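You operate a simulated robot arm through the tools that you are given. There is no shell and no other tool. Be economical: measure what you need, move in short steps, check, and stop when the job is done.

You are at the controls of a simulated two-armed robot. One attempt, no reset.

Task
Take the black laces and leave it on the bay six. Take the blue tissue and leave it on the grey card tray. Put the black round brush on the ledge under the wheels. Take the tall black cone and put it on the second bay from the left of the kitting bench. Open the right cupboard door, take the empty bobbin and leave it on the upper shelf of the cream cupboard, then shut the door. Any order will do. Set down upright: tall black cone.

The check looks at the end state, three seconds after you hand in, the way a careful person would. Anything else that was tipped, shoved, dropped, spilled or broken makes it a failure.

Robot
Two 7-joint arms with fingered hands on one trunk, on a base that drives. Base frame: it is fixed to the floor where the robot stands at the start and does not move with it; the origin is under the middle of the robot, x ahead of it, y to its left, z up; the surface under the hand at the start is at about z = 0.9. Units: m, degrees, N and s.
The left shoulder is at the start at [0.07, 0.132, 1.004], the right one opposite. With the tool pointing down near the work surface each hand reaches from about 0.1 to 0.62 m from the robot's upright axis, wherever it stands, measured 20 degrees to its own side. Places, roughly: bay six (19x33 cm) [0.58, 0.24, 0.9]; black laces [0.5, 0, 0.5]; black round brush (4x4x7 cm) [2.1, -3.7, 0.9]; blue tissue (7x24x2 cm) [0.5, -0.9, 0.5]; card tray (35x25x3 cm) [0.5, -0.4, 0.5]; empty bobbin (4x4x2 cm) [0.2, -3, 0.8]; ledge under the wheels (34x15 cm) [2.02, -1.54, 0.8]; right cupboard door [4.1, -4.9, 1]; second bay of the kitting bench [5.3, -0.4, 0.9]; tall black cone (8x8x15 cm) [1.6, -3.4, 0.9]; upper shelf of the cream cupboard [4.3, -5.1, 1.3]. Payload 2.3 kg a hand.
The tool frame of a hand sits at the grasp point between the pads (the TCP): z along the fingers, y along the line on which they close. The tips reach 0.025 m beyond it. Largest opening 0.088 m; the body of the gripper starts 0.029 m behind the TCP. The gripper is a hand of 3 fingers: y runs from the thumb to the fingers, the wrist lies at [-0.013, -0.097, -0.162] in the tool frame.
Orientation is that of the tool frame in the base frame, as a unit quaternion [x, y, z, w]. With the fingers straight down and the wrist toward the robot, the tool's x, y and z point along [0, 1, 0], [1, 0, 0] and [0, 0, -1] of the base frame.

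Tools
- The arms move only by the tool step_arm. It takes "left_plan", "right_plan" or both (then of equal length, played together; a hand with none holds still); each is a list of rows, each a list of 6 numbers: the shift along the tool's x, y, z in m, then the turn, a rotation vector about the tool's x, y, z in degrees. In form: [[dx, dy, dz, rx, ry, rz], ...]. A call has 1 to 8 rows; each row is the pose to reach, as a shift and turn from the pose commanded when the call began, along the tool's axes at that moment. A row lasts 0.2 s, in which the tool goes at most 0.05 m and 8.6 degrees; a call with a longer step from one row to the next is refused whole. Where a pose cannot be reached the arm comes as near as it can. A force on the tool above 40 N (or 10 N above the force at the start of the call, whichever is more), or a blocked arm, ends the call early, and 0.2 s more pass. In this call time passes only in rows, and 0.2 s behind the last. It gives the time, the measured TCP pose, the force on the tool (base axes), the opening and the grip force at its end, in the units of the frame above (readings bear some noise), with the torque about the TCP (base axes, N m) and any sound that the robot's microphone picked up.
- Cameras (640 x 400 px; columns grow to the right, rows downward): "scene" is now at [0.1399, 0.0163, 1.3321]; the picture's right is [0.09, -1.00, 0.00], its down [-0.56, -0.05, -0.83] and it looks along [0.82, 0.07, -0.56] (base axes); focal length 214 px, centre (320, 200). "left" rides on the left gripper at [-0.058, -0.085, -0.099] in its tool frame; the picture's right is [-0.67, -0.35, 0.66], its down [0.68, -0.63, 0.37] and it looks along [0.29, 0.69, 0.66] (tool axes); focal length 261 px, centre (320, 200). "right" rides on the right gripper at [0.058, -0.085, -0.1] in its tool frame; the picture's right is [-0.67, 0.35, -0.66], its down [-0.69, -0.63, 0.37] and it looks along [-0.28, 0.69, 0.66] (tool axes); focal length 261 px, centre (320, 200). There is no depth. A picture from a camera that has moved, and an enlarged one, comes with that camera's place and axes in the base frame and with its lens. The place of the scene camera against the robot may be out by one fixed shift of up to 0.012 m in any direction.
- grab_frame(camera): a new picture of that camera. The clock stands still meanwhile.
- move_column(by): slides the trunk up (or, below 0, down) by that many m; the arms and the scene camera ride with it, the base frame stays. It gives what a move gives, with no picture.
- base_move(legs): drives the robot by 1 to 6 legs, each [ahead, left, turn to the left] in m, m and degrees, along the robot's own axes; the way and the turn of a leg run together, so that a leg with both is an arc; at most 1.5 m and 180 degrees a leg. The arms and the cameras ride along, it lands a little off, and it stops where it bumps. It gives what a move gives.
- finger_targets(index, middle, thumb_bend, thumb_turn, hand): sets how far each is bent, from 0 (flat) to 100 (curled in); at 30 the hand is open as for a grip, at 70 the pads meet at the TCP. One left out holds its place. A second passes; each finger stops where it meets its share of the squeeze, and holds until it gets a number again. It is the only way to open and close the hand. It gives what a move gives, with no picture; readings hold the bend of each and the force on the fingers (four entries, about 0 where the hand has none), thumb and palm. thumb_turn goes from beside the hand (0) to across from the fingers (100), as for a grip.
- aim_head(pan, tilt): turns the head with the scene camera to pan (to the left, within 86 degrees either way) and tilt (down, from -29 to 69), counted from straight ahead of the robot. It gives what a move gives.
- zoom(camera, box): a new picture of the part [left, top, right, bottom] of that camera's present view, enlarged. The clock stands still meanwhile.
- sign_off(): hands the job in; it is judged then, once.

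Work in short steps. Places have to be worked out from the pictures, the camera data and where the tool is seen: move nearer, look again, correct. Check each grasp and each placing, and mend what went wrong. You have 186 turns and 158 pictures in all, those below and enlarged ones among them. Open the grippers and draw the arms clear of the work before you hand the job in, unless the task says otherwise; then end with one line.

The tools are called after "Call:" as a command line: name --argument value ..., lists and objects as JSON in quotes. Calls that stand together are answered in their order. step_arm: Moves the arms, as the interface text tells. Its arguments: {"type":"object","properties":{"left_plan":{"type":"array"},"right_plan":{"type":"array"}},"required":[]} The other tools are called the same way: move_column (by) slides the trunk up or down; finger_targets (index, middle, thumb_bend, thumb_turn, hand) moves the fingers one by one; base_move (legs) drives the base; aim_head (pan, tilt) turns the head that bears the scene camera; grab_frame (camera) takes a picture; zoom (camera, box) takes an enlarged picture of a part of a camera's view; sign_off () hands the job in.

At the start:

```text
clock: 0.0
left_ee_pos: [0.4158, 0.1437, 1.1896]
left_tool_rot: [0.707, 0.707, 0.0, 0.0]
left_contact_force: [-0.8, 0.6, 0.1]
left_moment: [-0.01, 0.01, 0.0]
left_opening: 0.0876
left_grasp_force: 0.0
left_shape: jaw
left_bend: [30.0, 30.0, 30.0, 98.0]
left_finger forces: [0.1, 0.0, 0.1, 0.1, 0.0, 0.0]
right_ee_pos: [0.4159, -0.2208, 1.0596]
right_tool_rot: [0.707, 0.707, -0.001, 0.0]
right_contact_force: [-0.3, 0.5, 0.4]
right_moment: [0.02, 0.0, -0.04]
right_opening: 0.0874
right_grasp_force: 0.0
right_shape: jaw
right_bend: [30.0, 30.0, 30.0, 98.0]
right_finger forces: [0.1, 0.0, 0.0, 0.0, 0.0, 0.0]
trunk travel left (down, up): [-0.562, 0.278]
robot x, y, heading: [-0.0014, 0.001, -0.2]
head pan, tilt: [5.2, 34.3]
```

scene: 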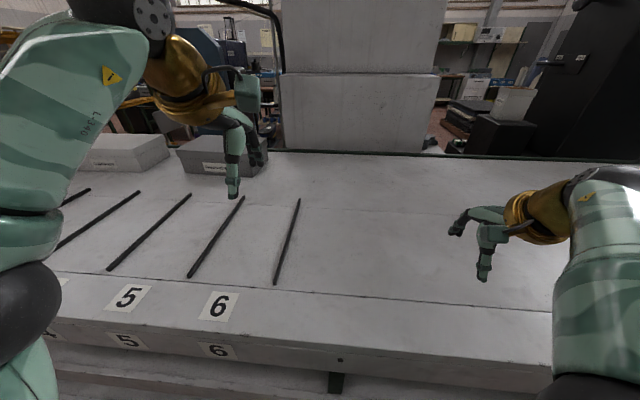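
right: 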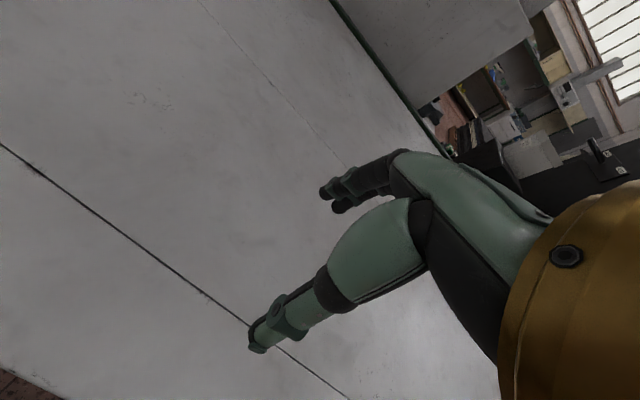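
left: 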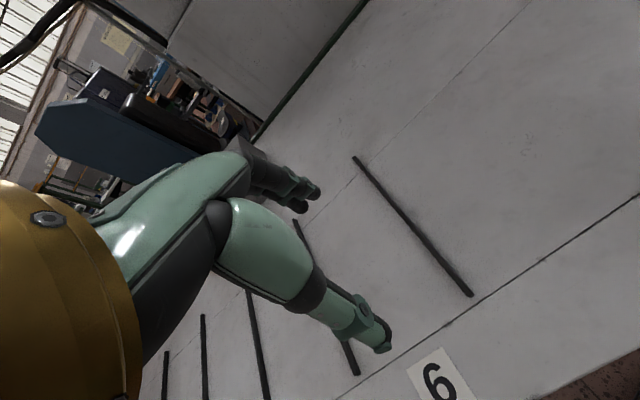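

The bench with bays is in front; the laces, tissue and tray should be on a shelf under it. I back off a bit and look down first.

Call:
base_move --legs '[[-0.6, 0, 0]]'

Call:
aim_head --pan 0 --tilt 35

Call:
grab_frame --camera "scene"

```text
clock: 3.4
left_ee_pos: [-0.179, 0.1433, 1.19]
left_tool_rot: [0.707, 0.707, 0.0, 0.0]
left_contact_force: [-0.5, -0.3, 0.0]
left_moment: [0.01, 0.01, 0.0]
left_opening: 0.0876
left_grasp_force: 0.1
left_shape: jaw
left_bend: [30.0, 30.0, 30.0, 98.0]
left_finger forces: [0.0, 0.0, 0.0, 0.1, 0.1, 0.1]
right_ee_pos: [-0.1793, -0.2218, 1.0585]
right_tool_rot: [0.708, 0.706, 0.001, 0.0]
right_contact_force: [-0.7, -0.2, 0.2]
right_moment: [0.03, -0.01, 0.01]
right_opening: 0.0876
right_grasp_force: 0.1
right_shape: jaw
right_bend: [30.0, 30.0, 30.0, 98.0]
right_finger forces: [0.0, 0.1, 0.0, 0.1, 0.0, 0.1]
trunk travel left (down, up): [-0.562, 0.278]
robot x, y, heading: [-0.5956, -0.0001, -0.2]
head pan, tilt: [5.2, 34.3]
```

```text
clock: 4.0
left_ee_pos: [-0.1793, 0.1439, 1.1897]
left_tool_rot: [0.707, 0.707, 0.0, -0.001]
left_contact_force: [0.4, -0.2, -0.7]
left_moment: [0.01, 0.0, 0.0]
left_opening: 0.0873
left_grasp_force: 0.1
left_shape: jaw
left_bend: [30.0, 30.0, 30.0, 98.0]
left_finger forces: [0.1, 0.0, 0.0, 0.1, 0.0, 0.0]
right_ee_pos: [-0.1784, -0.222, 1.0596]
right_tool_rot: [0.708, 0.707, 0.0, -0.002]
right_contact_force: [1.0, -0.5, 0.0]
right_moment: [0.02, 0.02, 0.01]
right_opening: 0.0874
right_grasp_force: 0.0
right_shape: jaw
right_bend: [30.0, 30.0, 30.0, 98.0]
right_finger forces: [0.0, 0.1, 0.0, 0.0, 0.1, 0.0]
trunk travel left (down, up): [-0.562, 0.278]
robot x, y, heading: [-0.5935, -0.0004, -0.1]
head pan, tilt: [0.0, 35.0]
```

```text
154 pictures are left
camera scene: at [-0.4552, 0.0084, 1.331], right [0.0, -1.0, 0.0], down [-0.57, 0.0, -0.82], along [0.82, 0.0, -0.57], focal length 214 px, centre (320, 200)
```

scene: 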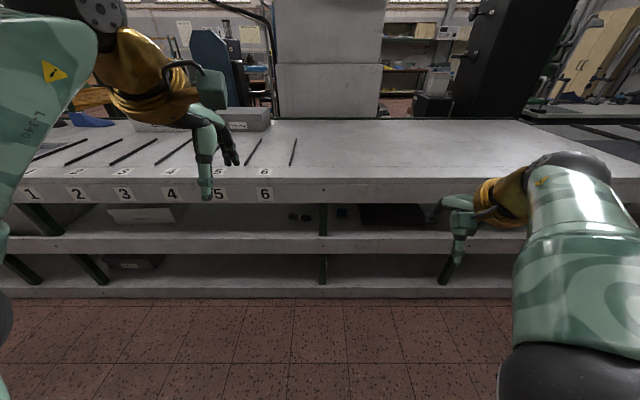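

The shelf at about z 0.5 is visible below the bench. I lower the trunk and look into it.

Call:
move_column --by -0.5

Call:
aim_head --pan -20 --tilt 10

Call:
grab_frame --camera "scene"

```text
refused: -0.5 is not a number from -0.4 to 0.4
```

```text
clock: 4.9
left_ee_pos: [-0.1794, 0.143, 1.1904]
left_tool_rot: [0.707, 0.707, 0.0, -0.001]
left_contact_force: [0.2, 0.2, -0.1]
left_moment: [-0.02, 0.01, 0.0]
left_opening: 0.0876
left_grasp_force: 0.0
left_shape: jaw
left_bend: [30.0, 30.0, 30.0, 98.0]
left_finger forces: [0.0, 0.0, 0.0, 0.0, 0.0, 0.0]
right_ee_pos: [-0.1797, -0.2205, 1.0599]
right_tool_rot: [0.708, 0.706, 0.001, 0.0]
right_contact_force: [-0.5, 0.2, 0.0]
right_moment: [0.0, 0.02, -0.01]
right_opening: 0.0877
right_grasp_force: 0.0
right_shape: jaw
right_bend: [30.0, 30.0, 30.0, 98.0]
right_finger forces: [0.0, 0.0, 0.1, 0.0, 0.1, 0.1]
trunk travel left (down, up): [-0.562, 0.278]
robot x, y, heading: [-0.5952, -0.0009, -0.2]
head pan, tilt: [-20.0, 10.0]
```

```text
153 pictures are left
camera scene: at [-0.4556, -0.0233, 1.3711], right [-0.34, -0.94, 0.0], down [-0.16, 0.06, -0.98], along [0.93, -0.34, -0.17], focal length 214 px, centre (320, 200)
```

scene: 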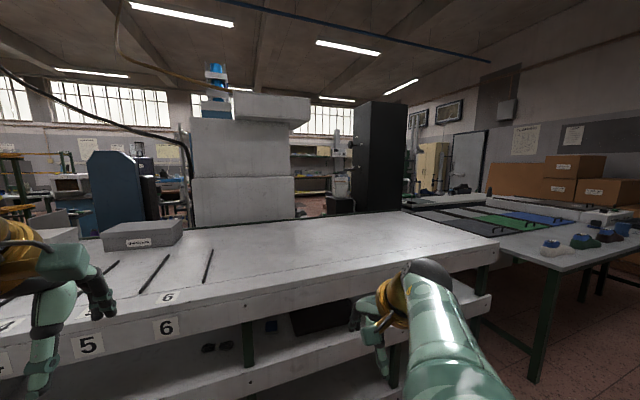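

Lower in two steps and look again.

Call:
move_column --by -0.4

Call:
aim_head --pan -15 --tilt 20

Call:
grab_frame --camera "scene"

```text
clock: 8.8
left_ee_pos: [-0.1792, 0.1439, 0.7901]
left_tool_rot: [0.707, 0.707, -0.001, 0.0]
left_contact_force: [-1.4, -0.3, -0.3]
left_moment: [0.02, 0.01, 0.03]
left_opening: 0.0876
left_grasp_force: 0.0
left_shape: jaw
left_bend: [30.0, 30.0, 30.0, 98.0]
left_finger forces: [0.0, 0.0, 0.0, 0.0, 0.1, 0.1]
right_ee_pos: [-0.1784, -0.2206, 0.6608]
right_tool_rot: [0.708, 0.707, 0.001, -0.001]
right_contact_force: [0.6, -0.4, 0.6]
right_moment: [-0.01, -0.03, 0.01]
right_opening: 0.0875
right_grasp_force: 0.1
right_shape: jaw
right_bend: [30.0, 30.0, 30.0, 98.0]
right_finger forces: [0.0, 0.1, 0.0, 0.1, 0.0, 0.1]
trunk travel left (down, up): [-0.162, 0.678]
robot x, y, heading: [-0.5932, -0.0045, 0.1]
head pan, tilt: [-20.0, 10.0]
```

```text
clock: 9.5
left_ee_pos: [-0.1796, 0.1432, 0.7896]
left_tool_rot: [0.707, 0.707, 0.0, 0.0]
left_contact_force: [0.2, -0.2, 0.0]
left_moment: [0.01, 0.03, -0.03]
left_opening: 0.0877
left_grasp_force: 0.2
left_shape: jaw
left_bend: [30.0, 30.0, 30.0, 98.0]
left_finger forces: [0.0, 0.0, 0.0, 0.0, 0.1, 0.0]
right_ee_pos: [-0.1797, -0.2213, 0.6592]
right_tool_rot: [0.708, 0.707, 0.0, -0.001]
right_contact_force: [0.2, -0.6, 1.3]
right_moment: [0.0, -0.02, 0.03]
right_opening: 0.0876
right_grasp_force: 0.1
right_shape: jaw
right_bend: [30.0, 30.0, 30.0, 98.0]
right_finger forces: [0.1, 0.1, 0.1, 0.0, 0.0, 0.1]
trunk travel left (down, up): [-0.162, 0.678]
robot x, y, heading: [-0.5951, 0.0004, 0.1]
head pan, tilt: [-15.0, 20.0]
```

```text
152 pictures are left
camera scene: at [-0.4532, -0.0158, 0.9549], right [-0.26, -0.97, 0.0], down [-0.33, 0.09, -0.94], along [0.91, -0.24, -0.34], focal length 214 px, centre (320, 200)
```

scene: 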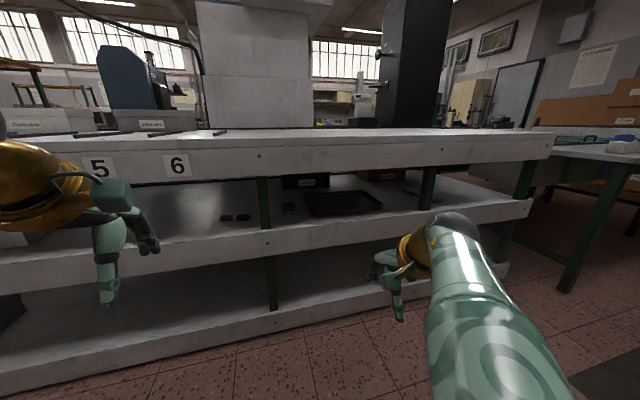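

Call:
zoom --camera "scene" --box '[180, 130, 480, 300]'

```text
2.13 times, centred on (330, 215) of scene
camera zoom: at [-0.4532, -0.0158, 0.9549], right [-0.26, -0.97, 0.0], down [-0.33, 0.09, -0.94], along [0.91, -0.24, -0.34], focal length 458 px, centre (299, 168)
```

zoom: 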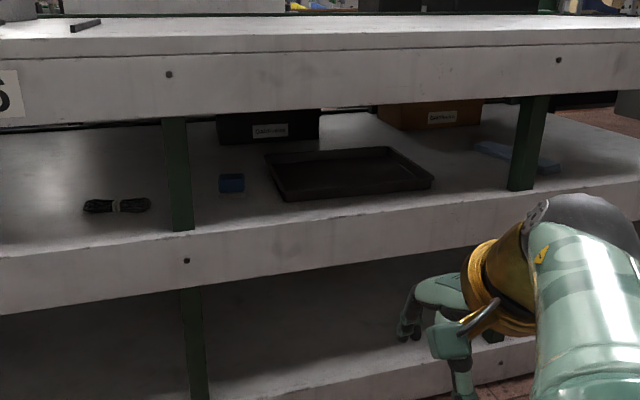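

Laces estimated near [0.58, 0.14, 0.51], tray near [0.65,-0.44], tissue near [0.65,-1.0] running in x. I lower the hands below the bench underside (about 0.8) while still clear of it, pulling the right one back.

Call:
step_arm --left_plan '[[0, 0, 0.046, 0, 0, 0], [0, 0, 0.092, 0, 0, 0], [0, 0, 0.138, 0, 0, 0], [0, 0, 0.184, 0, 0, 0], [0, 0, 0.21, 0, 0, 0]]' --right_plan '[[0, -0.03, 0.02, 0, 0, 0], [0, -0.06, 0.04, 0, 0, 0], [0, -0.09, 0.06, 0, 0, 0], [0, -0.12, 0.08, 0, 0, 0], [0, -0.15, 0.08, 0, 0, 0]]'

Call:
aim_head --pan 5 --tilt 30

Call:
base_move --legs '[[0.3, 0, 0]]'

Call:
grab_frame --camera "scene"

```text
clock: 10.7
left_ee_pos: [-0.1804, 0.1439, 0.5809]
left_tool_rot: [0.707, 0.707, 0.0, 0.001]
left_contact_force: [0.1, 0.0, 0.9]
left_moment: [-0.01, 0.0, -0.02]
left_opening: 0.0879
left_grasp_force: 0.0
left_shape: jaw
left_bend: [30.0, 30.0, 30.0, 98.0]
left_finger forces: [0.0, 0.0, 0.0, 0.0, 0.1, 0.0]
right_ee_pos: [-0.3155, -0.2712, 0.5437]
right_tool_rot: [0.708, 0.706, 0.001, 0.0]
right_contact_force: [-0.5, 0.2, -0.7]
right_moment: [0.0, -0.02, -0.01]
right_opening: 0.0879
right_grasp_force: 0.1
right_shape: jaw
right_bend: [30.0, 30.0, 30.0, 98.0]
right_finger forces: [0.0, 0.0, 0.0, 0.1, 0.0, 0.0]
right hand out of reach, approached as far as the arm can: row 1, 2, 3, 4, 5
trunk travel left (down, up): [-0.162, 0.678]
robot x, y, heading: [-0.5943, 0.0002, 0.0]
head pan, tilt: [-15.0, 20.0]
```

```text
clock: 11.5
left_ee_pos: [-0.1802, 0.1429, 0.5799]
left_tool_rot: [0.707, 0.707, 0.001, 0.0]
left_contact_force: [0.0, -0.1, -0.7]
left_moment: [-0.01, -0.05, 0.0]
left_opening: 0.0876
left_grasp_force: 0.1
left_shape: jaw
left_bend: [30.0, 30.0, 30.0, 98.0]
left_finger forces: [0.0, 0.0, 0.0, 0.1, 0.0, 0.0]
right_ee_pos: [-0.3144, -0.2712, 0.5453]
right_tool_rot: [0.707, 0.707, 0.001, 0.0]
right_contact_force: [-0.1, 0.2, 0.5]
right_moment: [-0.04, 0.01, 0.02]
right_opening: 0.0878
right_grasp_force: 0.0
right_shape: jaw
right_bend: [30.0, 30.0, 30.0, 98.0]
right_finger forces: [0.1, 0.1, 0.0, 0.0, 0.0, 0.1]
trunk travel left (down, up): [-0.162, 0.678]
robot x, y, heading: [-0.593, 0.0038, 0.0]
head pan, tilt: [5.0, 30.0]
```

```text
clock: 13.5
left_ee_pos: [0.1167, 0.141, 0.581]
left_tool_rot: [0.708, 0.707, 0.001, 0.0]
left_contact_force: [0.3, 0.4, 1.3]
left_moment: [0.01, -0.03, 0.05]
left_opening: 0.0877
left_grasp_force: 0.0
left_shape: jaw
left_bend: [30.0, 30.0, 30.0, 98.0]
left_finger forces: [0.0, 0.1, 0.1, 0.1, 0.1, 0.0]
right_ee_pos: [-0.0192, -0.272, 0.544]
right_tool_rot: [0.708, 0.706, 0.001, -0.001]
right_contact_force: [0.4, -0.3, 0.1]
right_moment: [0.01, 0.02, 0.0]
right_opening: 0.0879
right_grasp_force: 0.0
right_shape: jaw
right_bend: [30.0, 30.0, 30.0, 98.0]
right_finger forces: [0.1, 0.0, 0.0, 0.1, 0.0, 0.0]
trunk travel left (down, up): [-0.162, 0.678]
robot x, y, heading: [-0.2982, -0.0038, -0.3]
head pan, tilt: [5.0, 30.0]
```

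```text
150 pictures are left
camera scene: at [-0.1578, 0.0153, 0.9388], right [0.08, -1.0, 0.0], down [-0.5, -0.04, -0.87], along [0.86, 0.07, -0.5], focal length 214 px, centre (320, 200)
```

scene: 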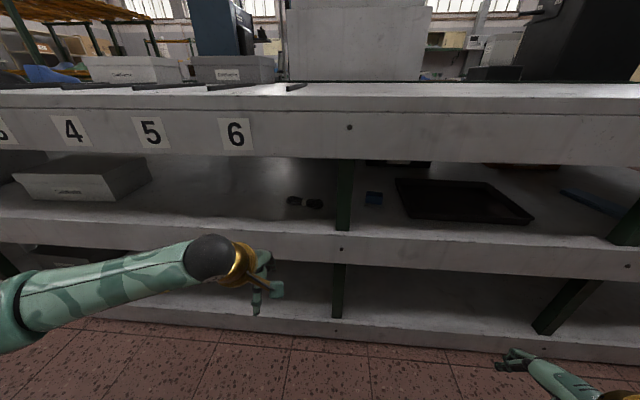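

Laces refine to about [0.56, 0.135]; bench underside is about 0.81 and shelf top 0.5. I drive in under the bench with the left hand at z 0.58 (wrist 0.74).

Call:
base_move --legs '[[0.31, 0, 0]]'

Call:
grab_frame --camera "left"

Call:
grab_frame --camera "scene"

```text
clock: 15.5
left_ee_pos: [0.3975, 0.1388, 0.5822]
left_tool_rot: [0.711, 0.704, 0.0, 0.001]
left_contact_force: [0.4, 0.8, -0.1]
left_moment: [-0.02, 0.01, 0.04]
left_opening: 0.0875
left_grasp_force: 0.1
left_shape: jaw
left_bend: [30.0, 30.0, 30.0, 98.0]
left_finger forces: [0.1, 0.0, 0.1, 0.1, 0.1, 0.1]
right_ee_pos: [0.2559, -0.2733, 0.5447]
right_tool_rot: [0.71, 0.704, -0.001, -0.003]
right_contact_force: [-18.7, 3.0, 1.2]
right_moment: [-0.01, -0.12, 0.01]
right_opening: 0.0826
right_grasp_force: 0.1
right_shape: jaw
right_bend: [32.0, 41.0, 30.0, 98.0]
right_finger forces: [1.2, 17.1, 0.0, 0.1, 0.1, 0.0]
trunk travel left (down, up): [-0.162, 0.678]
robot x, y, heading: [-0.0158, 0.0004, -0.5]
head pan, tilt: [5.0, 30.0]
stopped in leg 1: the force on the tool passed its limit at 44 N (the readings are from after the stop); the commanded pose is now the measured one
```

```text
149 pictures are left
camera left: at [0.3118, 0.0813, 0.681], right [-0.35, -0.67, -0.66], down [-0.62, 0.69, -0.37], along [0.7, 0.28, -0.66], focal length 261 px, centre (320, 200)
```

left: 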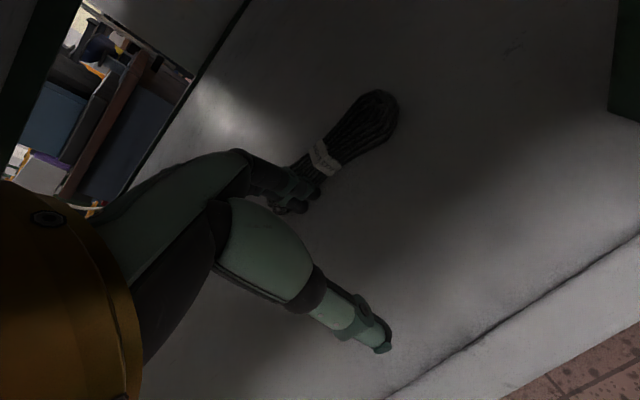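

```text
148 pictures are left
camera scene: at [0.1216, 0.0143, 0.9393], right [0.08, -1.0, 0.0], down [-0.5, -0.04, -0.87], along [0.87, 0.07, -0.5], focal length 214 px, centre (320, 200)
```

scene: 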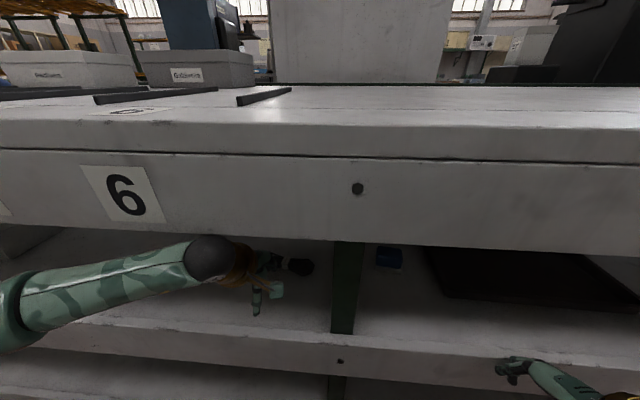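

The right fingertips touched the shelf's front edge. I back off a little, lift the right hand, and advance the left one above the laces (label near [0.52, 0.128]).

Call:
base_move --legs '[[-0.03, 0, 0]]'

Call:
step_arm --left_plan '[[0, 0.03, 0, 0, 0, 0], [0, 0.06, 0, 0, 0, 0], [-0.005, 0.09, 0, 0, 0, 0], [-0.008, 0.12, 0, 0, 0, 0], [-0.008, 0.14, 0, 0, 0, 0]]' --right_plan '[[0, 0, -0.02, 0, 0, 0], [0, 0, -0.04, 0, 0, 0], [0, 0, -0.06, 0, 0, 0], [0, 0, -0.06, 0, 0, 0], [0, 0, -0.06, 0, 0, 0]]'

Call:
grab_frame --camera "left"

Call:
grab_frame --camera "scene"

```text
clock: 16.3
left_ee_pos: [0.3696, 0.1393, 0.5809]
left_tool_rot: [0.709, 0.705, 0.0, 0.0]
left_contact_force: [-0.1, -0.2, 0.2]
left_moment: [0.0, -0.05, -0.01]
left_opening: 0.0878
left_grasp_force: 0.0
left_shape: jaw
left_bend: [30.0, 30.0, 30.0, 98.0]
left_finger forces: [0.0, 0.1, 0.0, 0.0, 0.0, 0.1]
right_ee_pos: [0.2299, -0.2741, 0.5434]
right_tool_rot: [0.709, 0.706, -0.002, -0.003]
right_contact_force: [0.0, 0.4, 0.2]
right_moment: [0.0, 0.0, 0.02]
right_opening: 0.0879
right_grasp_force: 0.1
right_shape: jaw
right_bend: [30.0, 30.0, 30.0, 98.0]
right_finger forces: [0.1, 0.1, 0.1, 0.0, 0.0, 0.1]
trunk travel left (down, up): [-0.162, 0.678]
robot x, y, heading: [-0.0449, 0.0002, -0.1]
head pan, tilt: [5.0, 30.0]
```

```text
clock: 17.5
left_ee_pos: [0.5102, 0.1292, 0.5793]
left_tool_rot: [0.71, 0.705, 0.0, 0.0]
left_contact_force: [-0.4, -0.6, -0.5]
left_moment: [0.03, 0.01, 0.0]
left_opening: 0.0875
left_grasp_force: 0.0
left_shape: jaw
left_bend: [30.0, 30.0, 30.0, 98.0]
left_finger forces: [0.0, 0.0, 0.1, 0.1, 0.0, 0.0]
right_ee_pos: [0.2379, -0.2948, 0.5968]
right_tool_rot: [0.709, 0.705, -0.002, -0.004]
right_contact_force: [-0.9, 0.0, -0.4]
right_moment: [0.01, 0.02, 0.02]
right_opening: 0.0877
right_grasp_force: 0.0
right_shape: jaw
right_bend: [30.0, 30.0, 30.0, 98.0]
right_finger forces: [0.0, 0.1, 0.1, 0.1, 0.0, 0.1]
right hand out of reach, approached as far as the arm can: row 1, 2, 3, 4, 5
trunk travel left (down, up): [-0.162, 0.678]
robot x, y, heading: [-0.0462, -0.0018, -0.3]
head pan, tilt: [5.0, 30.0]
```

```text
147 pictures are left
camera left: at [0.4256, 0.0718, 0.6797], right [-0.35, -0.67, -0.66], down [-0.62, 0.69, -0.36], along [0.7, 0.28, -0.66], focal length 261 px, centre (320, 200)
```

left: 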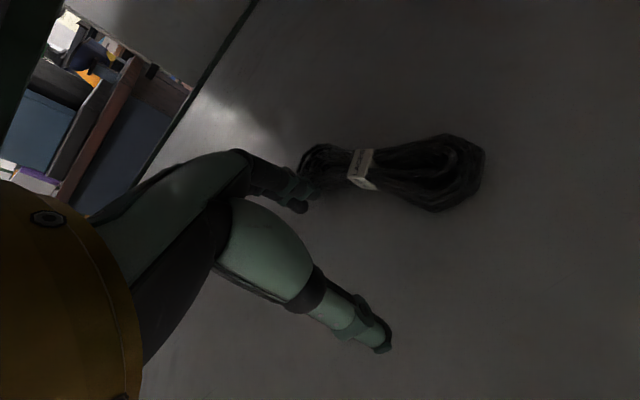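

```text
146 pictures are left
camera scene: at [0.0959, 0.0141, 0.9388], right [0.08, -1.0, 0.0], down [-0.5, -0.04, -0.87], along [0.86, 0.07, -0.5], focal length 214 px, centre (320, 200)
```

scene: 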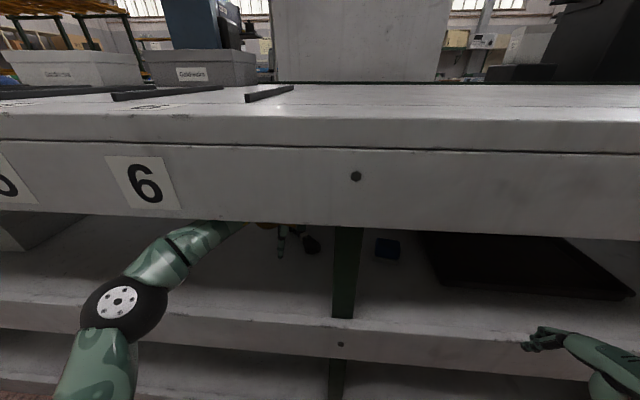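

The fingers nudged the laces: the hank now lies diagonally from about (0.51,0.04) to (0.645,0.135). I retreat toward the robot, raise slightly, and turn the hand about 50° so it closes across the hank.

Call:
step_arm --left_plan '[[0, -0.035, -0.006, 0, 0, 0], [0, -0.07, -0.012, 0, 0, 0], [0, -0.1, -0.015, 0, 0, 0], [0, -0.1, -0.015, 0, 0, 8.5], [0, -0.1, -0.015, 0, 0, 17], [0, -0.1, -0.015, 0, 0, 25.5], [0, -0.1, -0.015, 0, 0, 34], [0, -0.1, -0.015, 0, 0, 42.5]]'

Call:
grab_frame --camera "left"

```text
clock: 19.3
left_ee_pos: [0.4037, 0.1166, 0.5835]
left_tool_rot: [0.916, 0.4, -0.01, -0.016]
left_contact_force: [0.3, 0.0, -0.4]
left_moment: [0.04, 0.02, -0.02]
left_opening: 0.0877
left_grasp_force: 0.0
left_shape: jaw
left_bend: [30.0, 30.0, 30.0, 98.0]
left_finger forces: [0.1, 0.0, 0.0, 0.1, 0.0, 0.1]
left hand out of reach, approached as far as the arm can: row 8
right_ee_pos: [0.2405, -0.2961, 0.5956]
right_tool_rot: [0.713, 0.701, -0.006, -0.006]
right_contact_force: [-0.2, -0.5, 0.5]
right_moment: [0.03, 0.01, 0.01]
right_opening: 0.0878
right_grasp_force: 0.0
right_shape: jaw
right_bend: [30.0, 30.0, 30.0, 98.0]
right_finger forces: [0.0, 0.0, 0.1, 0.0, 0.1, 0.0]
trunk travel left (down, up): [-0.162, 0.678]
robot x, y, heading: [-0.0448, -0.0011, -1.1]
head pan, tilt: [5.0, 30.0]
```

```text
145 pictures are left
camera left: at [0.3059, 0.13, 0.6863], right [-0.73, -0.24, -0.64], down [-0.01, 0.94, -0.35], along [0.68, -0.25, -0.69], focal length 261 px, centre (320, 200)
```

left: 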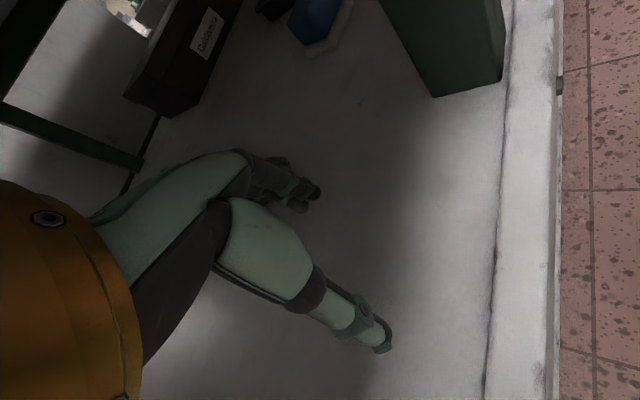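

The laces are hidden behind the fingers in this view; I check with the scene camera.

Call:
zoom --camera "scene" --box '[200, 180, 440, 340]'

```text
2.50 times, centred on (320, 260) of scene
camera zoom: at [0.1067, 0.0145, 0.9396], right [0.07, -1.0, 0.0], down [-0.51, -0.03, -0.86], along [0.86, 0.06, -0.51], focal length 536 px, centre (320, 50)
```

zoom: 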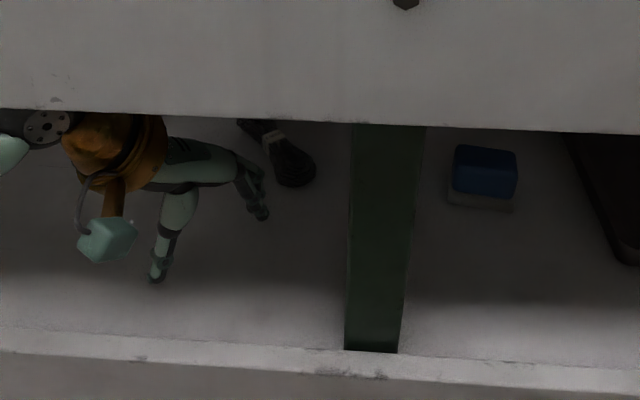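

The hank's label is near (0.588, 0.105), and the hand's closing line is roughly across it. I tilt the fingers slightly forward (dropping the wrist relative to TCP), raise, then move above the hank.

Call:
step_arm --left_plan '[[0, 0, -0.01, -8, 0, 0], [0, 0, -0.018, -15, 0, 0], [0.03, 0.04, -0.02, -15, 0, 0], [0.06, 0.08, -0.02, -15, 0, 0], [0.09, 0.12, -0.02, -15, 0, 0], [0.1, 0.133, -0.02, -15, 0, 0]]'

Call:
grab_frame --camera "left"

Call:
zoom --camera "scene" --box '[200, 180, 440, 340]'

```text
clock: 20.7
left_ee_pos: [0.4071, 0.118, 0.6048]
left_tool_rot: [0.909, 0.395, 0.052, 0.12]
left_contact_force: [0.7, 0.2, -0.7]
left_moment: [-0.04, 0.0, -0.05]
left_opening: 0.0875
left_grasp_force: 0.0
left_shape: jaw
left_bend: [30.0, 30.0, 30.0, 98.0]
left_finger forces: [0.0, 0.0, 0.0, 0.0, 0.0, 0.0]
left hand out of reach, approached as far as the arm can: row 3, 4, 5, 6
right_ee_pos: [0.2389, -0.2949, 0.5978]
right_tool_rot: [0.709, 0.705, -0.001, -0.004]
right_contact_force: [-0.1, -0.4, -0.4]
right_moment: [0.02, 0.02, 0.0]
right_opening: 0.0877
right_grasp_force: 0.1
right_shape: jaw
right_bend: [30.0, 30.0, 30.0, 98.0]
right_finger forces: [0.0, 0.1, 0.1, 0.1, 0.1, 0.1]
trunk travel left (down, up): [-0.162, 0.678]
robot x, y, heading: [-0.0469, -0.0051, -0.4]
head pan, tilt: [5.0, 30.0]
```

```text
143 pictures are left
camera left: at [0.288, 0.1492, 0.6787], right [-0.58, -0.38, -0.72], down [0.09, 0.85, -0.52], along [0.81, -0.36, -0.46], focal length 261 px, centre (320, 200)
```

left: 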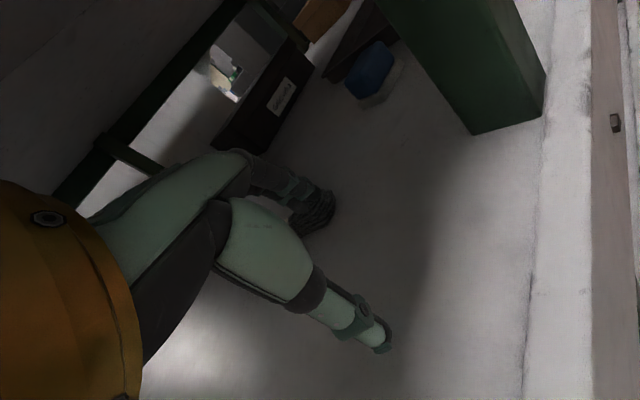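

```text
2.50 times, centred on (320, 260) of scene
camera zoom: at [0.0957, 0.0144, 0.9388], right [0.08, -1.0, 0.0], down [-0.5, -0.04, -0.87], along [0.86, 0.07, -0.5], focal length 536 px, centre (320, 50)
```

zoom: 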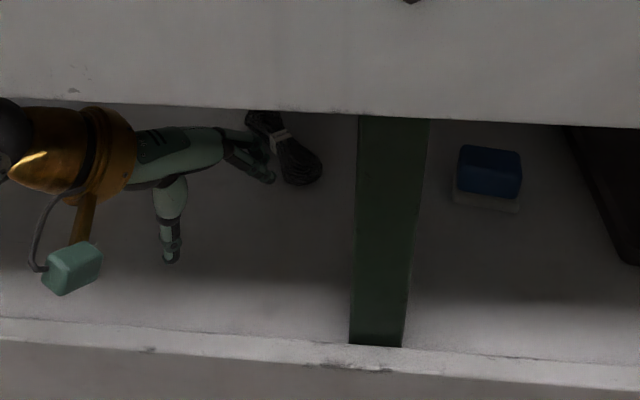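

The arm stalls at this yaw; I back the yaw off by 15° and try to advance again.

Call:
step_arm --left_plan '[[0, 0, 0, 0, 2, -7.5], [0, 0, 0, 0, 3.9, -14.5], [0.03, 0.04, 0.011, 0, 3.9, -14.5], [0.06, 0.08, 0.021, 0, 3.9, -14.5], [0.09, 0.12, 0.032, 0, 3.9, -14.5]]'

Call:
zoom --camera "scene" --box '[200, 180, 440, 340]'

```text
refused: row 3 steps farther than a row can; nothing moved
```

```text
2.50 times, centred on (320, 260) of scene
camera zoom: at [0.0957, 0.0144, 0.9388], right [0.08, -1.0, 0.0], down [-0.5, -0.04, -0.87], along [0.86, 0.07, -0.5], focal length 536 px, centre (320, 50)
```

zoom: 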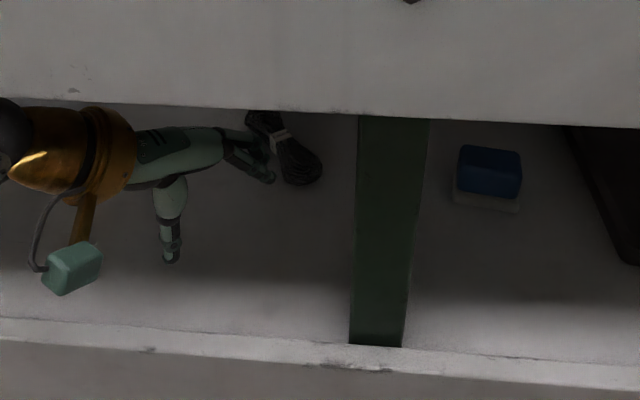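

Call:
step_arm --left_plan '[[0, 0, 0, 0, 2, -7.5], [0, 0, 0, 0, 3.9, -14.5], [0.022, 0.03, 0.008, 0, 3.9, -14.5], [0.045, 0.06, 0.016, 0, 3.9, -14.5], [0.067, 0.09, 0.024, 0, 3.9, -14.5], [0.09, 0.12, 0.032, 0, 3.9, -14.5]]'

Call:
zoom --camera "scene" --box '[200, 180, 440, 340]'

```text
clock: 22.1
left_ee_pos: [0.5144, 0.1055, 0.6048]
left_tool_rot: [0.85, 0.511, 0.067, 0.111]
left_contact_force: [-0.8, -0.2, 0.3]
left_moment: [0.01, -0.01, 0.02]
left_opening: 0.0877
left_grasp_force: 0.1
left_shape: jaw
left_bend: [30.0, 30.0, 30.0, 98.0]
left_finger forces: [0.0, 0.1, 0.1, 0.0, 0.0, 0.0]
left hand out of reach, approached as far as the arm can: row 5, 6
right_ee_pos: [0.239, -0.2956, 0.5967]
right_tool_rot: [0.709, 0.705, -0.001, -0.004]
right_contact_force: [0.0, 0.2, 0.8]
right_moment: [0.02, 0.01, 0.02]
right_opening: 0.0879
right_grasp_force: 0.1
right_shape: jaw
right_bend: [30.0, 30.0, 30.0, 98.0]
right_finger forces: [0.1, 0.1, 0.0, 0.0, 0.1, 0.1]
trunk travel left (down, up): [-0.162, 0.678]
robot x, y, heading: [-0.0433, 0.0007, -0.7]
head pan, tilt: [5.0, 30.0]
```

```text
2.50 times, centred on (320, 260) of scene
camera zoom: at [0.0958, 0.0142, 0.9388], right [0.08, -1.0, 0.0], down [-0.5, -0.04, -0.87], along [0.86, 0.07, -0.5], focal length 536 px, centre (320, 50)
```

zoom: 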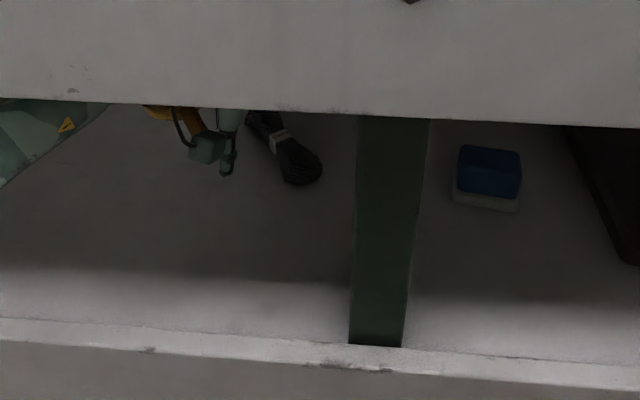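

Now it advances. I drive the base 5 cm ahead to put the hand over the laces, then view with the wrist camera.

Call:
base_move --legs '[[0.05, -0.01, 0]]'

Call:
grab_frame --camera "left"

Call:
zoom --camera "scene" --box '[200, 180, 440, 340]'

```text
clock: 23.1
left_ee_pos: [0.5647, 0.0973, 0.6047]
left_tool_rot: [0.849, 0.512, 0.068, 0.111]
left_contact_force: [-0.3, 0.1, 0.2]
left_moment: [-0.01, 0.0, -0.03]
left_opening: 0.0876
left_grasp_force: 0.1
left_shape: jaw
left_bend: [30.0, 30.0, 30.0, 98.0]
left_finger forces: [0.0, 0.1, 0.0, 0.0, 0.0, 0.1]
right_ee_pos: [0.2893, -0.3066, 0.5977]
right_tool_rot: [0.709, 0.705, -0.002, -0.003]
right_contact_force: [0.7, 0.6, -0.2]
right_moment: [-0.03, 0.01, -0.01]
right_opening: 0.0875
right_grasp_force: 0.1
right_shape: jaw
right_bend: [30.0, 30.0, 30.0, 98.0]
right_finger forces: [0.0, 0.0, 0.0, 0.0, 0.0, 0.1]
trunk travel left (down, up): [-0.162, 0.678]
robot x, y, heading: [0.0053, -0.0141, -0.1]
head pan, tilt: [5.0, 30.0]
```

```text
139 pictures are left
camera left: at [0.442, 0.0955, 0.6792], right [-0.46, -0.51, -0.72], down [-0.13, 0.85, -0.52], along [0.88, -0.14, -0.46], focal length 261 px, centre (320, 200)
```

left: 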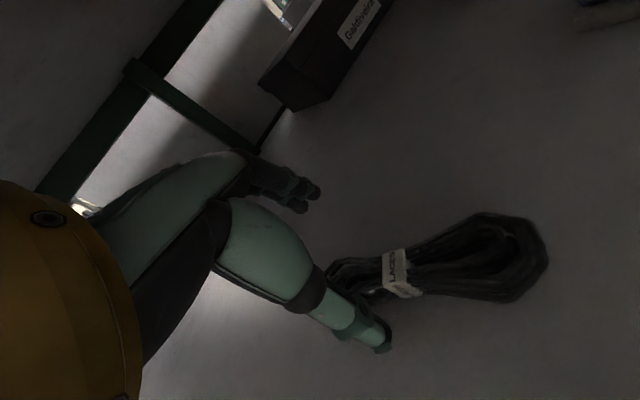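

```text
2.50 times, centred on (320, 260) of scene
camera zoom: at [0.1457, 0.004, 0.9387], right [0.08, -1.0, 0.0], down [-0.5, -0.04, -0.87], along [0.86, 0.07, -0.5], focal length 536 px, centre (320, 50)
```

zoom: 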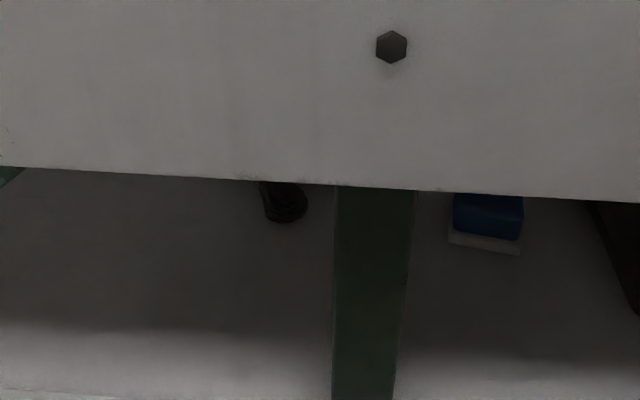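

Label is at about (0.567, 0.087), TCP at (0.565, 0.097). I move onto it, untilt, and descend with the force stop guarding.

Call:
step_arm --left_plan '[[-0.008, 0, 0.005, 7.5, 0, 0], [-0.008, 0.001, 0.015, 15, 0, 0], [-0.008, -0.003, 0.032, 15, 0, 0], [-0.008, -0.006, 0.048, 15, 0, 0], [-0.008, -0.008, 0.058, 15, 0, 0]]'

Call:
grab_frame --camera "left"

```text
clock: 24.1
left_ee_pos: [0.5445, 0.1114, 0.5688]
left_tool_rot: [0.854, 0.518, 0.021, 0.034]
left_contact_force: [0.8, -0.1, -1.3]
left_moment: [0.0, 0.0, -0.02]
left_opening: 0.0878
left_grasp_force: 0.1
left_shape: jaw
left_bend: [30.0, 30.0, 30.0, 97.0]
left_finger forces: [0.1, 0.1, 0.1, 0.0, 0.1, 0.0]
left hand out of reach, approached as far as the arm can: row 1, 2, 3, 4
right_ee_pos: [0.291, -0.3034, 0.5957]
right_tool_rot: [0.707, 0.707, -0.002, -0.003]
right_contact_force: [0.1, -0.6, -1.4]
right_moment: [-0.01, 0.01, -0.05]
right_opening: 0.0875
right_grasp_force: 0.1
right_shape: jaw
right_bend: [30.0, 30.0, 30.0, 98.0]
right_finger forces: [0.0, 0.1, 0.0, 0.0, 0.1, 0.0]
trunk travel left (down, up): [-0.162, 0.678]
robot x, y, heading: [0.0006, -0.0124, -0.4]
head pan, tilt: [5.0, 30.0]
stopped in row 4 (left hand): the force on the tool passed its limit at 60 N (the readings are from after the stop); the commanded pose is now the measured one
```

```text
137 pictures are left
camera left: at [0.4354, 0.1023, 0.6613], right [-0.57, -0.46, -0.68], down [-0.21, 0.88, -0.42], along [0.79, -0.09, -0.6], focal length 261 px, centre (320, 200)
```

left: 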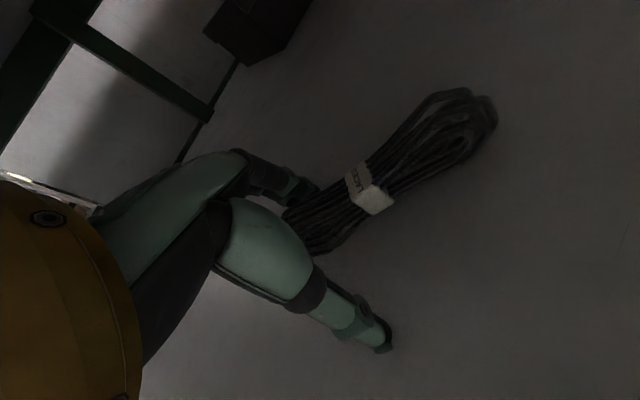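

The hank now lies between thumb and fingers, but the TCP is near its end. I slide 3.5 cm along the hank toward the label and then descend gently.

Call:
step_arm --left_plan '[[-0.018, 0.003, 0, 0, 0, 0], [-0.036, 0.006, 0, 0, 0, 0], [-0.036, 0.006, 0.008, 0, 0, 0], [-0.036, 0.006, 0.015, 0, 0, 0]]'

Call:
grab_frame --camera "left"

```text
clock: 25.2
left_ee_pos: [0.5329, 0.0727, 0.5659]
left_tool_rot: [0.855, 0.517, 0.027, 0.045]
left_contact_force: [4.8, -2.6, 21.3]
left_moment: [0.48, 0.89, 0.01]
left_opening: 0.0881
left_grasp_force: 0.2
left_shape: jaw
left_bend: [30.0, 30.0, 26.0, 99.0]
left_finger forces: [0.0, 0.0, 0.0, 0.1, 21.3, 0.1]
right_ee_pos: [0.2873, -0.3054, 0.5969]
right_tool_rot: [0.708, 0.706, 0.0, -0.002]
right_contact_force: [0.3, -0.1, -0.4]
right_moment: [0.02, -0.01, 0.02]
right_opening: 0.0879
right_grasp_force: 0.1
right_shape: jaw
right_bend: [30.0, 30.0, 30.0, 98.0]
right_finger forces: [0.0, 0.0, 0.0, 0.0, 0.0, 0.0]
trunk travel left (down, up): [-0.162, 0.678]
robot x, y, heading: [0.0048, -0.0117, -0.5]
head pan, tilt: [5.0, 30.0]
stopped in row 4 (left hand): the force on the tool passed its limit at 42 N (the readings are from after the stop); the commanded pose is now the measured one
```

```text
136 pictures are left
camera left: at [0.4224, 0.0647, 0.6555], right [-0.56, -0.46, -0.69], down [-0.2, 0.88, -0.43], along [0.81, -0.1, -0.58], focal length 261 px, centre (320, 200)
```

left: 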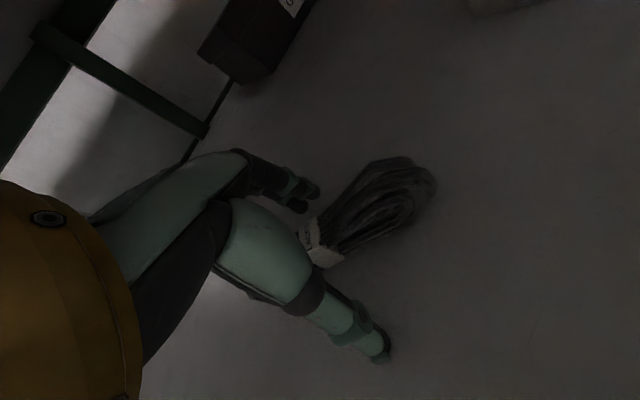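

The thumb rests on the shelf (top ≈ 0.53) and the label sits at the TCP. I lift 4 mm and close.

Call:
step_arm --left_plan '[[0, 0, -0.003, 0, 0, 0]]'

Call:
finger_targets --hand "left" --index 72 --middle 72 --thumb_bend 72

Call:
grab_frame --camera "left"

```text
clock: 25.6
left_ee_pos: [0.5322, 0.0732, 0.5647]
left_tool_rot: [0.855, 0.517, 0.027, 0.042]
left_contact_force: [2.6, -2.1, 16.5]
left_moment: [0.35, 0.63, 0.04]
left_opening: 0.0881
left_grasp_force: 0.0
left_shape: jaw
left_bend: [30.0, 30.0, 27.0, 98.0]
left_finger forces: [0.1, 0.0, 0.0, 0.1, 15.9, 0.1]
right_ee_pos: [0.2875, -0.3058, 0.5964]
right_tool_rot: [0.708, 0.706, 0.0, -0.002]
right_contact_force: [0.0, 0.3, -0.3]
right_moment: [-0.03, 0.01, 0.0]
right_opening: 0.0876
right_grasp_force: 0.1
right_shape: jaw
right_bend: [30.0, 30.0, 30.0, 98.0]
right_finger forces: [0.1, 0.0, 0.1, 0.0, 0.1, 0.1]
trunk travel left (down, up): [-0.162, 0.678]
robot x, y, heading: [0.0022, -0.0108, -0.2]
head pan, tilt: [5.0, 30.0]
```

```text
clock: 26.6
left_ee_pos: [0.5312, 0.0731, 0.5655]
left_tool_rot: [0.854, 0.517, 0.027, 0.042]
left_contact_force: [-1.2, 2.0, 19.6]
left_moment: [0.51, 0.93, -0.04]
left_opening: 0.0377
left_grasp_force: 9.2
left_shape: fingers
left_bend: [72.0, 72.0, 32.0, 98.0]
left_finger forces: [0.0, 0.0, 0.0, 0.1, 19.3, 0.0]
right_ee_pos: [0.2877, -0.3048, 0.5981]
right_tool_rot: [0.709, 0.706, 0.0, -0.001]
right_contact_force: [0.1, 0.7, -0.3]
right_moment: [0.0, -0.02, -0.03]
right_opening: 0.0878
right_grasp_force: 0.0
right_shape: jaw
right_bend: [30.0, 30.0, 30.0, 98.0]
right_finger forces: [0.0, 0.0, 0.0, 0.1, 0.1, 0.0]
trunk travel left (down, up): [-0.162, 0.678]
robot x, y, heading: [0.0048, -0.0098, -0.1]
head pan, tilt: [5.0, 30.0]
```

```text
135 pictures are left
camera left: at [0.4215, 0.0655, 0.6567], right [-0.56, -0.46, -0.69], down [-0.2, 0.88, -0.43], along [0.8, -0.1, -0.59], focal length 261 px, centre (320, 200)
```

left: 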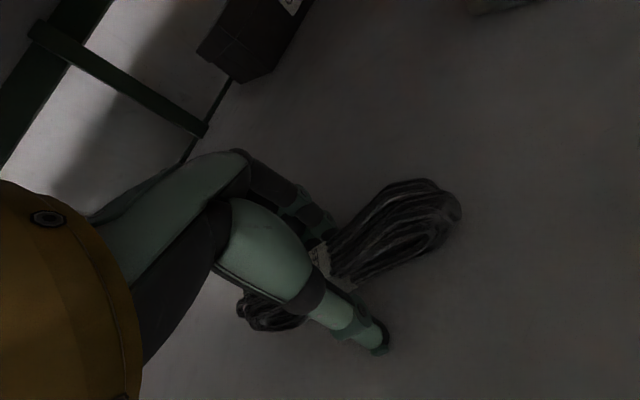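

The thumb is jammed on the shelf while the fingers closed. I raise 8 mm and close the thumb again.

Call:
step_arm --left_plan '[[0, 0, -0.009, 0, 0, 0]]'

Call:
finger_targets --hand "left" --index 80 --middle 80 --thumb_bend 80

Call:
grab_frame --camera "left"

```text
clock: 27.0
left_ee_pos: [0.5331, 0.0738, 0.5715]
left_tool_rot: [0.855, 0.516, 0.024, 0.04]
left_contact_force: [0.2, 1.0, 0.8]
left_moment: [-0.01, 0.01, -0.02]
left_opening: 0.0271
left_grasp_force: 0.1
left_shape: fingers
left_bend: [72.0, 72.0, 40.0, 98.0]
left_finger forces: [0.1, 0.0, 0.1, 0.0, 0.0, 0.0]
right_ee_pos: [0.2891, -0.3049, 0.5958]
right_tool_rot: [0.708, 0.706, -0.001, -0.004]
right_contact_force: [-0.7, -0.7, 0.2]
right_moment: [0.03, -0.03, 0.01]
right_opening: 0.0878
right_grasp_force: 0.0
right_shape: jaw
right_bend: [30.0, 30.0, 30.0, 98.0]
right_finger forces: [0.1, 0.0, 0.0, 0.1, 0.0, 0.0]
trunk travel left (down, up): [-0.162, 0.678]
robot x, y, heading: [0.0075, -0.012, -0.0]
head pan, tilt: [5.0, 30.0]
```

```text
clock: 28.0
left_ee_pos: [0.5333, 0.0749, 0.5723]
left_tool_rot: [0.855, 0.517, 0.024, 0.041]
left_contact_force: [0.5, -0.1, -0.8]
left_moment: [0.04, -0.02, -0.02]
left_opening: 0.0147
left_grasp_force: 23.7
left_shape: fingers
left_bend: [79.0, 79.0, 58.0, 94.0]
left_finger forces: [15.8, 7.6, 0.0, 0.0, 23.3, 0.1]
right_ee_pos: [0.289, -0.3053, 0.5958]
right_tool_rot: [0.708, 0.706, -0.001, -0.003]
right_contact_force: [0.2, -0.2, -1.4]
right_moment: [-0.01, 0.02, 0.01]
right_opening: 0.0878
right_grasp_force: 0.1
right_shape: jaw
right_bend: [30.0, 30.0, 30.0, 98.0]
right_finger forces: [0.1, 0.0, 0.0, 0.1, 0.0, 0.0]
trunk travel left (down, up): [-0.162, 0.678]
robot x, y, heading: [0.0021, -0.0128, -0.1]
head pan, tilt: [5.0, 30.0]
```

```text
134 pictures are left
camera left: at [0.4234, 0.0663, 0.6635], right [-0.56, -0.46, -0.69], down [-0.21, 0.88, -0.43], along [0.8, -0.1, -0.59], focal length 261 px, centre (320, 200)
```

left: 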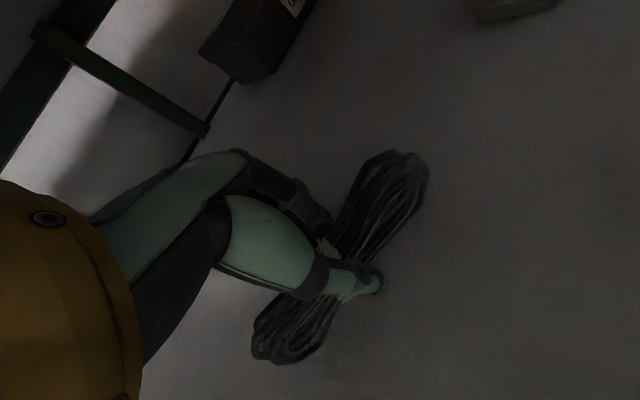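

The laces are gripped across the label (24 N). I lift 2 cm and back out from under the bench, then raise the trunk.

Call:
step_arm --left_plan '[[0, 0, -0.01, 0, 0, 0], [0, 0, -0.02, 0, 0, 0]]'

Call:
base_move --legs '[[-0.55, 0, 0]]'

Call:
grab_frame --camera "left"

Call:
grab_frame --camera "scene"

```text
clock: 28.6
left_ee_pos: [0.5312, 0.0755, 0.5927]
left_tool_rot: [0.855, 0.516, 0.025, 0.042]
left_contact_force: [-1.1, 0.0, 0.3]
left_moment: [-0.01, 0.02, 0.01]
left_opening: 0.0146
left_grasp_force: 23.3
left_shape: fingers
left_bend: [79.0, 79.0, 58.0, 93.0]
left_finger forces: [16.4, 6.9, 0.0, 0.1, 23.3, 0.0]
right_ee_pos: [0.2895, -0.3048, 0.5966]
right_tool_rot: [0.709, 0.705, -0.002, -0.004]
right_contact_force: [0.3, -0.3, -0.4]
right_moment: [0.0, 0.01, 0.02]
right_opening: 0.0879
right_grasp_force: 0.0
right_shape: jaw
right_bend: [30.0, 30.0, 30.0, 98.0]
right_finger forces: [0.0, 0.0, 0.0, 0.0, 0.1, 0.1]
trunk travel left (down, up): [-0.162, 0.678]
robot x, y, heading: [0.0028, -0.0125, -0.4]
head pan, tilt: [5.0, 30.0]
```

```text
clock: 31.8
left_ee_pos: [-0.024, 0.0748, 0.5925]
left_tool_rot: [0.857, 0.512, 0.025, 0.042]
left_contact_force: [-0.1, -0.9, 0.5]
left_moment: [0.01, -0.01, -0.01]
left_opening: 0.0146
left_grasp_force: 23.3
left_shape: fingers
left_bend: [79.0, 79.0, 58.0, 93.0]
left_finger forces: [16.4, 6.9, 0.0, 0.0, 23.2, 0.1]
right_ee_pos: [-0.2704, -0.3012, 0.5967]
right_tool_rot: [0.712, 0.702, -0.001, -0.003]
right_contact_force: [-0.7, 0.7, -0.5]
right_moment: [0.0, 0.02, 0.0]
right_opening: 0.0878
right_grasp_force: 0.1
right_shape: jaw
right_bend: [30.0, 30.0, 30.0, 98.0]
right_finger forces: [0.1, 0.0, 0.0, 0.0, 0.0, 0.0]
trunk travel left (down, up): [-0.162, 0.678]
robot x, y, heading: [-0.5484, -0.0059, -0.8]
head pan, tilt: [5.0, 30.0]
```

```text
133 pictures are left
camera left: at [-0.1342, 0.0688, 0.6834], right [-0.57, -0.46, -0.69], down [-0.2, 0.88, -0.43], along [0.8, -0.11, -0.59], focal length 261 px, centre (320, 200)
```

left: 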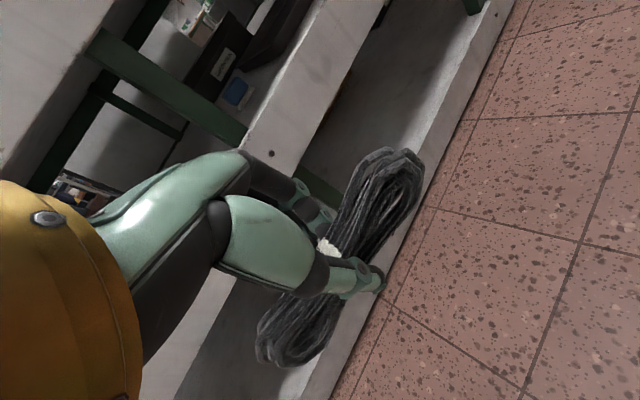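

```text
132 pictures are left
camera scene: at [-0.4102, 0.0088, 0.9388], right [0.07, -1.0, 0.0], down [-0.5, -0.04, -0.87], along [0.86, 0.06, -0.5], focal length 214 px, centre (320, 200)
```

scene: 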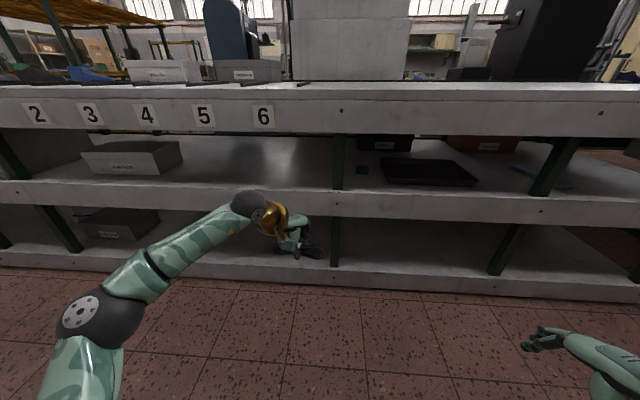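

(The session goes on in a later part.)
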